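You operate a simulated robot arm through the tools that you are given. There is no shell and no other tool. Be economical: measure what you need, move in short steps, check, and stop when the job is done.

Carry out the task below with a simulated robot arm. There is one attempt and no reset: what you move stays moved.

## Task
Put the yellow fuse from the top of the wooden bench on top of the red tag there.

Only the result counts: the job must be done as asked and must still hold three seconds after the hand-in. Knocking over, shifting, dropping, spilling or breaking anything else fails it.

## Robot
A 6-joint arm with a two-finger parallel gripper, fixed in place. Base frame: the origin is at the foot of the arm, x ahead of it, y to its left, z up; the work surface is at about z = -4. Readings come in mm, degrees, newtons and seconds.
With the tool pointing down near the work surface it reaches from about 140 to 600 mm from the base axis. Its first joint turns from -66.0 to 66.0 degrees. Payload 2.1 kg.
Tool frame: the origin (TCP) lies between the finger pads and is the grasp point; the fingertips stand 30 mm ahead of it; z points along the fingers, y is the line along which they close. The gripper opens to 94 mm. The fingers are 28 mm wide and 10 mm thick; the gripper's body (50 by 96 mm) begins 55 mm behind the TCP.
Orientation is that of the tool frame in the base frame, as [roll, pitch, yaw] about the fixed x, y, z axes, in that order (R = Rz(yaw) Ry(pitch) Rx(roll)). With the fingers straight down and closing along the base's y, the tool's x points along the base's -x, its y along +y and its z along -z.

## Interface
- The arm moves only by the tool move_arm. Its argument "increments" is a list of rows, each an object (a shift or turn left out is 0, a gripper value left out holds the last) with "slide": the shift along the base's x, y, z in units of 50 mm (1.0 is 50 mm), a list of three; "spin": the turn about the base's z in units of 4 degrees (1.0 is 4 degrees). In form: [{"slide": [x, y, z], "spin": spin}, ...]. A call has 1 to 12 rows; each row shifts and turns the commanded pose from where the row before left it. "claw" is the gripper command, from -1 (fully open) to 1 (shut), values between in proportion, set as the call begins (left out, the last holds). A call with a number of a shift or a turn outside -1 to 1 is refused whole. A row lasts 0.2 s, in which the tool goes at most 50 mm and 8.6 degrees; a call with a longer step from one row to the next is refused whole, and so is a gripper value outside its range. Where a pose cannot be reached the arm comes as near as it can. A force on the tool above 40 N (or 10 N above the force at the start of the call, whichever is more), or a blocked arm, ends the call early, and 0.2 s more pass. The fingers move at their own pace (about 72 mm/s each) and stop on an object; they squeeze with about 26 N. The grip force told is the motor's: it shows also when the fingers shut on nothing. Time passes only in rows, and 0.2 s behind the last, so rows that do not move let the fingers close. It gives the time, the measured TCP pose, the force on the tool (base axes), the opening and the grip force at its end, in the units of the frame above (readings bear some noise).
- Cameras (640 x 400 px; columns grow to the right, rows downward): "scene" is fixed at [46.5, -362.9, 492.8]; the picture's right is [0.85, -0.53, 0.00], its down [-0.25, -0.41, -0.88] and it looks along [0.46, 0.75, -0.48] (base axes); focal length 321 px, centre (320, 200). "wrist" rides on the gripper at [-37, 0, -58] in the tool frame; the picture's right is [0.00, -1.00, 0.00], its down [0.97, 0.00, -0.24] and it looks along [0.24, 0.00, 0.97] (tool axes); focal length 218 px, centre (320, 200). There is no depth. A picture from a camera that has moved, and an enlarged one, comes with that camera's place and axes in the base frame and with its lens.
- snapshot(camera): a new picture of that camera. No time passes.
- zoom(camera, box): a new picture of the part [left, top, right, bottom] of that camera's present view, enlarged. No time passes.
- finish_job(): hands the job in; it is judged then, once.

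Work in short steps. Places have to be worked out from the pictures, the camera data and where the tool is seen: move nearer, look again, correct. Check each grasp and each placing, and mend what went wrong. You have 90 turns and 42 pictures in all, those below and enlarged ones among them. Open the gripper and draw the arm clear of the work before you hand the job in, unless the task says otherwise; then end with one line.

The tools are called after "Call:" by a JSON object that holds its "op" and its "data". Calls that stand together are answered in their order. move_arm: Moves the arm, as the interface text tells. Its arguments: {"type":"object","properties":{"increments":{"type":"array","items":{"type":"object","properties":{"slide":{"type":"array","items":{"type":"number"}},"spin":{"type":"number"}}}},"claw":{"type":"number"}},"required":["increments"]} The other tools are called the same way: snapshot (camera) takes a picture; zoom (camera, box) takes an enlarged picture of a part of a camera's view; finish_job () hands the job in.

At the start:

```text
time_s: 0.0
ee_pos: [257.1, -48.3, 301.0]
orientation: [179.9, 0.0, 180.0]
force: [-0.3, 0.6, 0.6]
grip_width: 94.0
grip_force: 0.1
```

scene: 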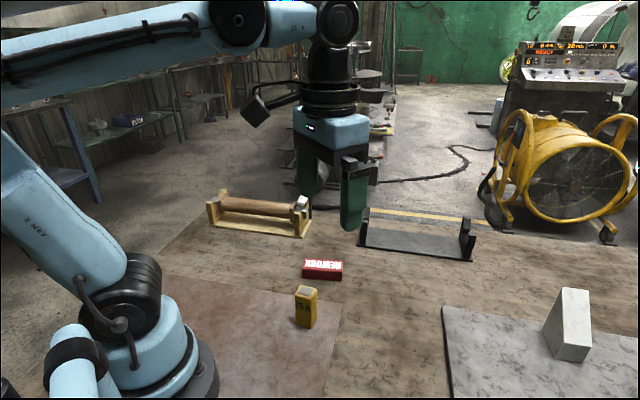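
wrist: 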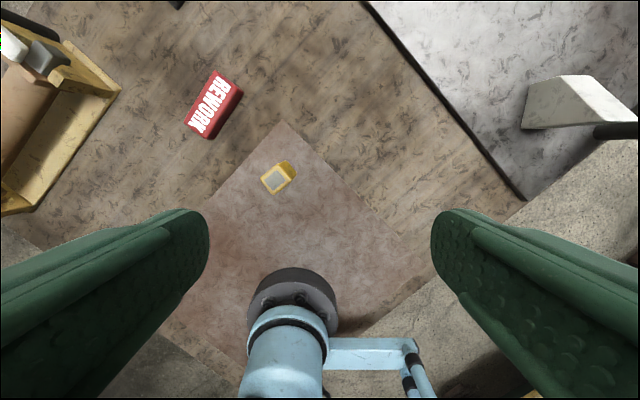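

I'll enlarge both views of the fuse and the tag to fix their size, place and heading.

Call:
{"op": "zoom", "data": {"camera": "scene", "box": [260, 240, 380, 340]}}

Call:
{"op": "zoom", "data": {"camera": "wrist", "box": [170, 50, 330, 210]}}

```text
4.00 times, centred on (320, 290) of scene
camera zoom: at [46.5, -362.9, 492.8], right [0.85, -0.53, 0.0], down [-0.25, -0.41, -0.88], along [0.46, 0.75, -0.48], focal length 1286 px, centre (320, -160)
```

zoom: 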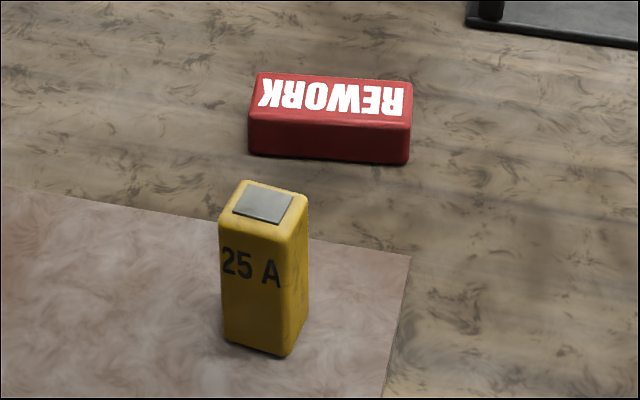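

```text
2.50 times, centred on (250, 130) of wrist
camera zoom: at [293.8, -47.9, 359.5], right [0.0, -1.0, 0.0], down [-0.97, 0.0, 0.24], along [-0.24, 0.0, -0.97], focal length 546 px, centre (495, 375)
```

zoom: 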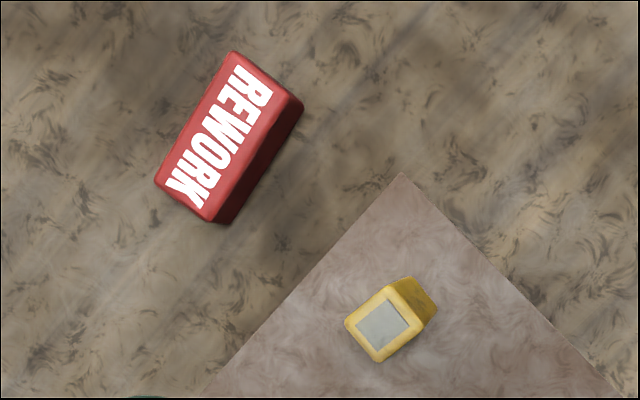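

The fuse stands upright, about 28 mm square and 73 mm tall, near (249, 13) with its edges at about 41°. The tag is near (349, 111), its top near z = 19. I'll go above the fuse and turn 41°, staying well clear of it.

Call:
{"op": "move_arm", "data": {"claw": -1, "increments": [{"slide": [-0.015, 0.111, -0.27], "spin": 0.93}, {"slide": [-0.015, 0.111, -0.27], "spin": 0.93}, {"slide": [-0.015, 0.111, -0.27], "spin": 0.93}, {"slide": [-0.015, 0.111, -0.27], "spin": 0.93}, {"slide": [-0.015, 0.111, -0.27], "spin": 0.93}, {"slide": [-0.015, 0.111, -0.27], "spin": 0.93}, {"slide": [-0.015, 0.111, -0.27], "spin": 0.93}, {"slide": [-0.015, 0.111, -0.27], "spin": 0.93}, {"slide": [-0.015, 0.111, -0.27], "spin": 0.93}, {"slide": [-0.015, 0.111, -0.27], "spin": 0.93}, {"slide": [-0.015, 0.111, -0.27], "spin": 0.93}, {}]}}

Call:
{"op": "snapshot", "data": {"camera": "wrist"}}

Call:
{"op": "snapshot", "data": {"camera": "scene"}}

```text
time_s: 2.6
ee_pos: [247.5, 11.7, 152.7]
orientation: [179.9, 0.0, -139.0]
force: [-0.4, 0.6, -0.2]
grip_width: 94.2
grip_force: 0.1
```

```text
37 pictures are left
camera wrist: at [275.8, 37.0, 211.2], right [0.66, -0.75, 0.0], down [-0.73, -0.64, 0.24], along [-0.18, -0.16, -0.97], focal length 218 px, centre (320, 200)
```

wrist: 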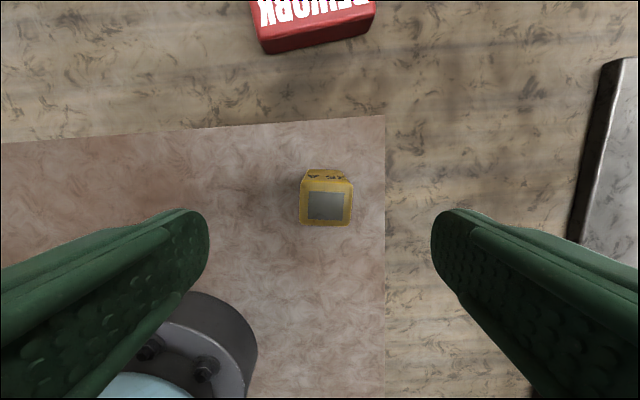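

```text
36 pictures are left
```

scene: 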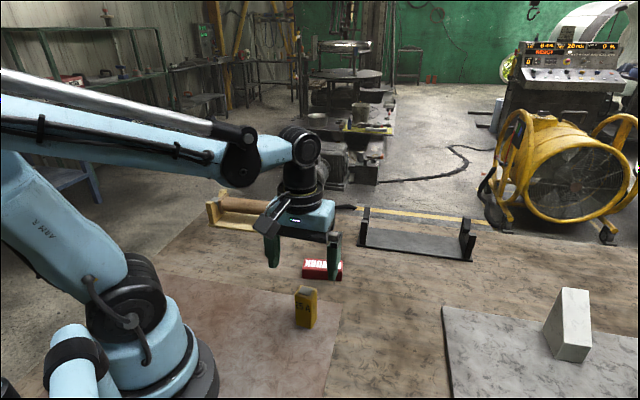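

The fuse is nearly centred between the fingers. I'll enlarge it to confirm its height and offset before going down.

Call:
{"op": "zoom", "data": {"camera": "wrist", "box": [280, 150, 376, 240]}}

```text
4.44 times, centred on (328, 195) of wrist
camera zoom: at [275.8, 37.0, 211.2], right [0.66, -0.75, 0.0], down [-0.73, -0.64, 0.24], along [-0.18, -0.16, -0.97], focal length 970 px, centre (284, 222)
```

zoom: 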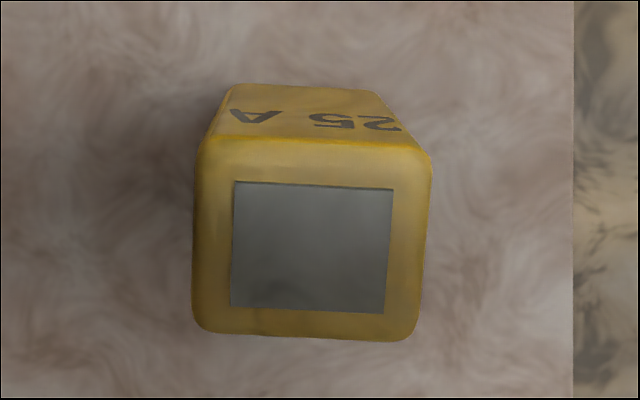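

The fuse top centre is at (250, 9), top z about 70, width about 34 mm, and it is turned 2.5° from the tool. I'll correct that and lower to z = 45.

Call:
{"op": "move_arm", "data": {"increments": [{"slide": [0.052, -0.054, -0.2], "spin": -0.6}, {"slide": [0, 0, -0.4]}, {"slide": [0, 0, -0.5]}, {"slide": [0, 0, -0.5]}, {"slide": [0, 0, -0.35]}, {"slide": [0, 0, -0.2]}, {}]}}

Call:
{"op": "snapshot", "data": {"camera": "wrist"}}

```text
time_s: 4.2
ee_pos: [251.3, 10.3, 45.2]
orientation: [179.9, 0.0, -141.3]
force: [0.5, 0.1, 0.1]
grip_width: 94.3
grip_force: 0.0
```

```text
34 pictures are left
camera wrist: at [279.3, 33.3, 103.4], right [0.62, -0.78, 0.0], down [-0.76, -0.61, 0.24], along [-0.19, -0.15, -0.97], focal length 218 px, centre (320, 200)
```

wrist: 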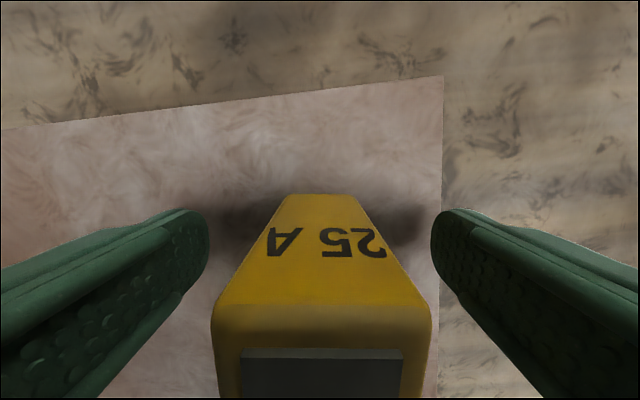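

The fuse is centred and square between the fingers, so I close the gripper.

Call:
{"op": "move_arm", "data": {"claw": 1, "increments": [{}, {}, {}, {}, {}]}}

```text
time_s: 5.4
ee_pos: [251.9, 10.8, 44.6]
orientation: [-180.0, 0.0, -141.4]
force: [-0.2, -0.1, -0.3]
grip_width: 38.0
grip_force: 26.3
```

Gripped at 38 mm with 26 N. I lift straight up and look at the tag.

Call:
{"op": "move_arm", "data": {"increments": [{"slide": [0, 0, 0.15]}, {"slide": [0, 0, 0.3]}, {"slide": [0, 0, 0.5]}, {"slide": [0, 0, 0.5]}, {"slide": [0, 0, 0.35]}, {}]}}

Call:
{"op": "snapshot", "data": {"camera": "wrist"}}

Call:
{"op": "zoom", "data": {"camera": "scene", "box": [240, 220, 400, 320]}}

```text
time_s: 6.8
ee_pos: [251.8, 11.1, 135.7]
orientation: [-180.0, 0.0, -141.4]
force: [0.0, 0.3, -1.2]
grip_width: 38.1
grip_force: 25.8
```

```text
33 pictures are left
camera wrist: at [279.4, 32.9, 193.9], right [0.62, -0.78, 0.0], down [-0.76, -0.61, 0.24], along [-0.19, -0.15, -0.97], focal length 218 px, centre (320, 200)
```

wrist: 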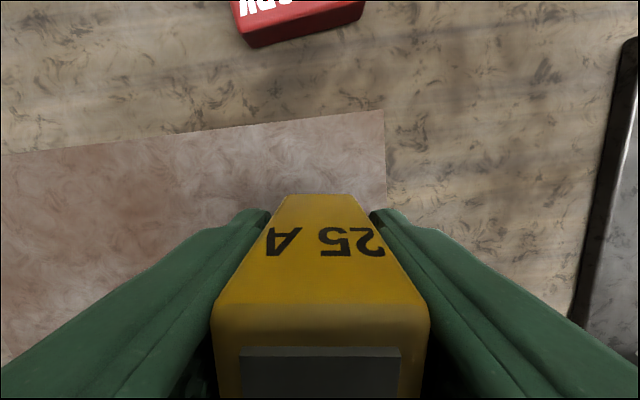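

```text
4.00 times, centred on (320, 270) of scene
camera zoom: at [46.5, -362.9, 492.8], right [0.85, -0.53, 0.0], down [-0.25, -0.41, -0.88], along [0.46, 0.75, -0.48], focal length 1286 px, centre (320, -80)
```

zoom: 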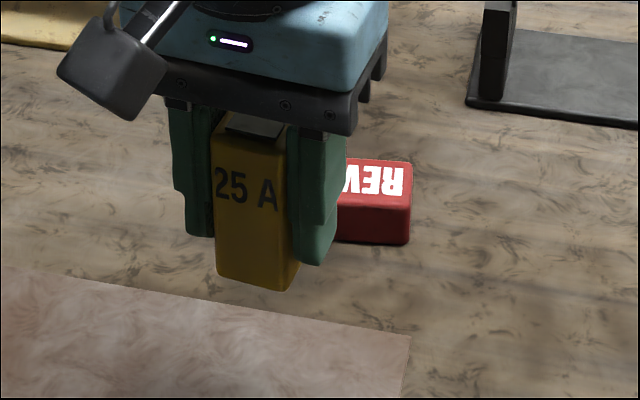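

The fuse is held firmly. I shift halfway to the tag, turning about 14° to line up with it, and measure it from closer.

Call:
{"op": "move_arm", "data": {"increments": [{"slide": [0.2, 0.2, 0], "spin": 0.6}, {"slide": [0.2, 0.2, 0], "spin": 0.8}, {"slide": [0.2, 0.2, 0], "spin": 0.8}, {"slide": [0.2, 0.2, 0], "spin": 0.8}, {"slide": [0.1, 0.1, 0], "spin": 0.5}, {}]}}

Call:
{"op": "snapshot", "data": {"camera": "wrist"}}

```text
time_s: 8.2
ee_pos: [295.3, 55.0, 135.7]
orientation: [-179.9, -0.1, -127.4]
force: [-0.1, 0.1, -1.1]
grip_width: 37.9
grip_force: 26.2
```

```text
31 pictures are left
camera wrist: at [318.0, 84.1, 193.6], right [0.79, -0.61, 0.0], down [-0.59, -0.77, 0.24], along [-0.15, -0.19, -0.97], focal length 218 px, centre (320, 200)
```

wrist: 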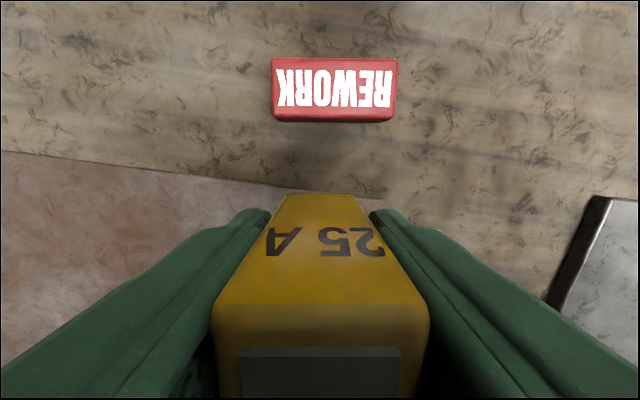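

The tag is now square to the tool. I enlarge it to get its exact centre.

Call:
{"op": "zoom", "data": {"camera": "wrist", "box": [256, 40, 416, 140]}}

```text
4.00 times, centred on (336, 90) of wrist
camera zoom: at [318.0, 84.1, 193.6], right [0.79, -0.61, 0.0], down [-0.59, -0.77, 0.24], along [-0.15, -0.19, -0.97], focal length 873 px, centre (256, 640)
```

zoom: 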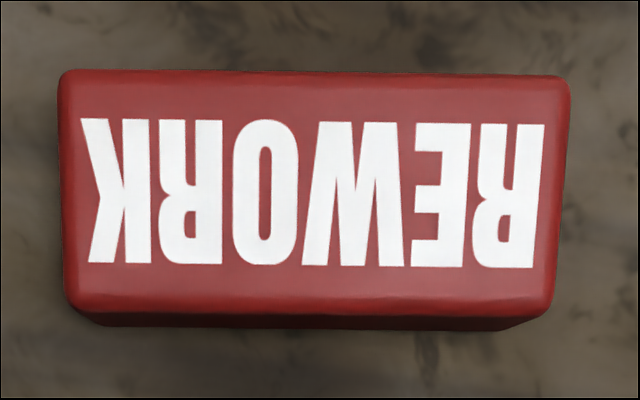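

The tag centre is (351, 110), its top about 91 × 40 mm. The fuse centre sits about 2.5 mm behind the TCP, so I target TCP (352, 112) and lower to about 15 mm above contact.

Call:
{"op": "move_arm", "data": {"increments": [{"slide": [0.2, 0.2, 0]}, {"slide": [0.3, 0.3, 0]}, {"slide": [0.3, 0.3, 0]}, {"slide": [0.2, 0.2, 0]}, {"slide": [0.14, 0.148, 0]}, {}, {"slide": [0, 0, -0.3]}, {"slide": [0, 0, -0.4]}, {"slide": [0, 0, -0.3]}, {}]}}

Call:
{"op": "snapshot", "data": {"camera": "wrist"}}

Call:
{"op": "zoom", "data": {"camera": "scene", "box": [260, 200, 388, 290]}}

```text
time_s: 10.4
ee_pos: [352.8, 112.8, 84.7]
orientation: [-179.9, 0.0, -127.3]
force: [-0.2, -0.2, -0.3]
grip_width: 38.1
grip_force: 26.1
```

```text
29 pictures are left
camera wrist: at [375.1, 141.8, 143.2], right [0.79, -0.61, 0.0], down [-0.59, -0.77, 0.24], along [-0.15, -0.19, -0.97], focal length 218 px, centre (320, 200)
```

wrist: 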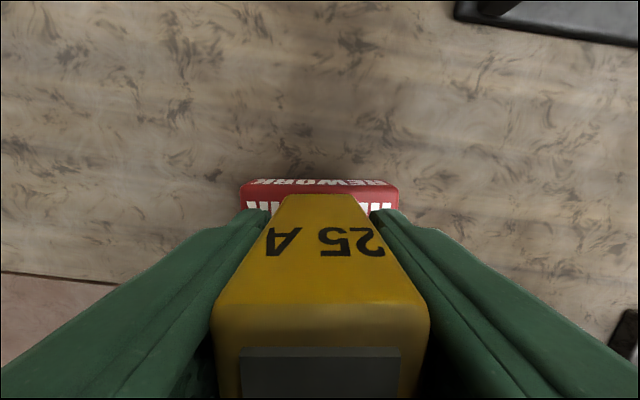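

```text
4.44 times, centred on (324, 245) of scene
camera zoom: at [46.5, -362.9, 492.8], right [0.85, -0.53, 0.0], down [-0.25, -0.41, -0.88], along [0.46, 0.75, -0.48], focal length 1428 px, centre (302, 0)
```

zoom: 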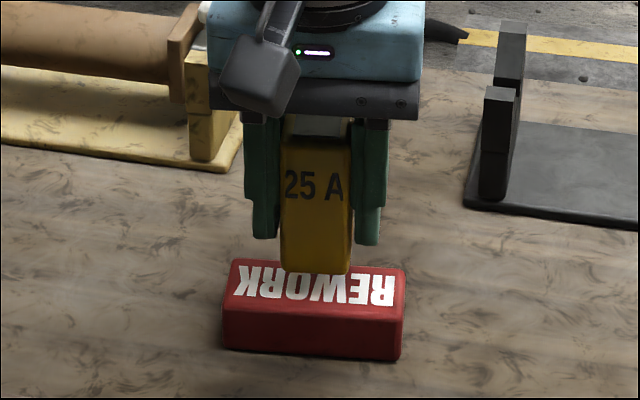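

The fuse is centred over the tag with about 5 mm margin front and back. I lower slowly to near contact.

Call:
{"op": "move_arm", "data": {"increments": [{"slide": [0, 0, -0.12]}, {"slide": [0, 0, -0.1]}, {"slide": [0, 0, -0.04]}, {"slide": [0, 0, -0.03]}, {"slide": [0, 0, -0.02]}, {}]}}

Call:
{"op": "zoom", "data": {"camera": "scene", "box": [290, 225, 354, 275]}}

```text
time_s: 11.8
ee_pos: [353.5, 113.1, 69.8]
orientation: [-179.9, 0.0, -127.3]
force: [0.0, 1.0, 27.4]
grip_width: 37.9
grip_force: 26.1
```

```text
8.00 times, centred on (322, 250) of scene
camera zoom: at [46.4, -362.9, 492.8], right [0.85, -0.53, 0.0], down [-0.25, -0.41, -0.88], along [0.46, 0.75, -0.48], focal length 2571 px, centre (304, -200)
```

zoom: 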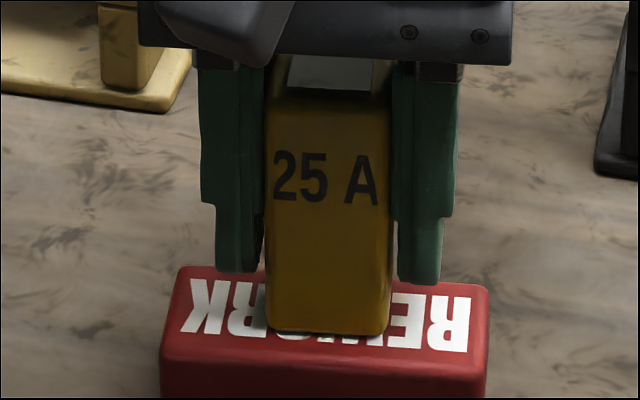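

Contact is made at 27 N upward. I ease up about 0.8 mm to relieve the load before releasing.

Call:
{"op": "move_arm", "data": {"increments": [{"slide": [0, 0, 0.016]}, {}]}}

```text
time_s: 12.4
ee_pos: [353.2, 110.7, 70.2]
orientation: [-179.9, -0.1, -127.4]
force: [0.6, 0.1, 4.8]
grip_width: 37.9
grip_force: 25.8
```

The load is down to 5 N, so the fuse rests on the tag. I open the gripper.

Call:
{"op": "move_arm", "data": {"claw": -1, "increments": [{}, {}, {}, {}, {}]}}

Call:
{"op": "zoom", "data": {"camera": "scene", "box": [274, 205, 370, 280]}}

```text
time_s: 13.6
ee_pos: [352.7, 113.0, 71.3]
orientation: [180.0, 0.1, -127.5]
force: [-0.1, -0.9, -0.1]
grip_width: 93.8
grip_force: 0.0
```

```text
5.33 times, centred on (322, 242) of scene
camera zoom: at [46.5, -362.9, 492.8], right [0.85, -0.53, 0.0], down [-0.25, -0.41, -0.88], along [0.46, 0.75, -0.48], focal length 1714 px, centre (309, -27)
```

zoom: 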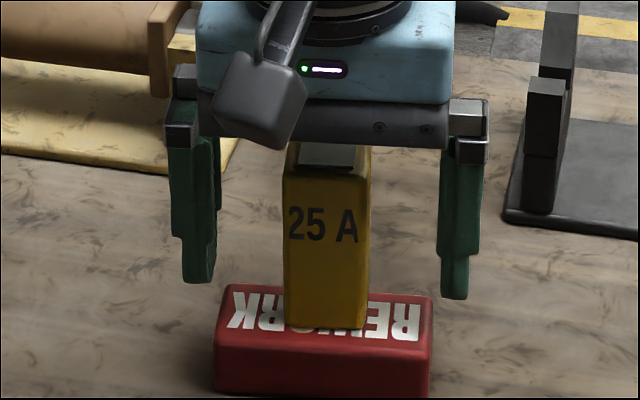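

The fuse stands upright on the tag and the fingers are clear. I raise the arm straight up and away.

Call:
{"op": "move_arm", "data": {"increments": [{"slide": [0, 0, 0.3]}, {"slide": [0, 0, 0.5]}, {"slide": [0, 0, 0.7]}, {"slide": [0, 0, 0.7]}, {"slide": [0, 0, 0.7]}, {"slide": [-0.5, -0.3, 0.3]}, {"slide": [-0.7, -0.5, 0]}, {"slide": [-0.5, -0.5, 0]}, {}]}}

Call:
{"op": "snapshot", "data": {"camera": "scene"}}

Call:
{"op": "snapshot", "data": {"camera": "wrist"}}

```text
time_s: 15.6
ee_pos: [268.0, 46.7, 230.3]
orientation: [-179.9, -0.1, -127.3]
force: [0.1, -0.6, -0.2]
grip_width: 94.1
grip_force: 0.2
```

```text
25 pictures are left
```

scene: 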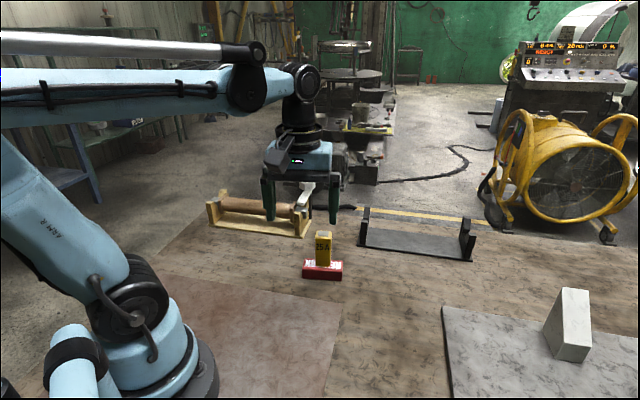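

```text
24 pictures are left
camera wrist: at [289.8, 76.0, 288.8], right [0.79, -0.61, 0.0], down [-0.59, -0.77, 0.24], along [-0.15, -0.19, -0.97], focal length 218 px, centre (320, 200)
```

wrist: 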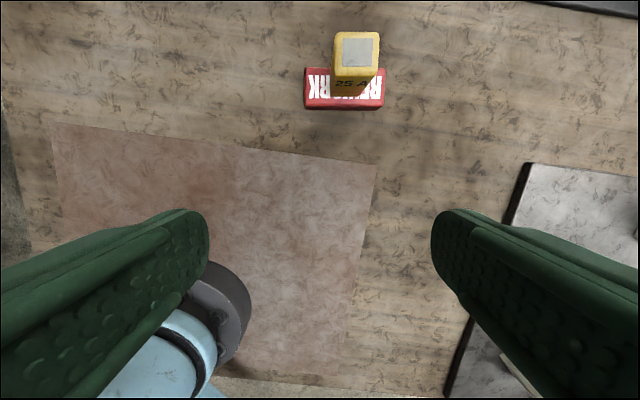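

The fuse stands stably on the tag, nothing else has moved, and the arm is clear. I hand the job in.

Call:
{"op": "finish_job", "data": {}}

```text
The job is handed in.
```

The yellow fuse is standing upright near the centre of the red tag, the gripper is open and the arm is clear.
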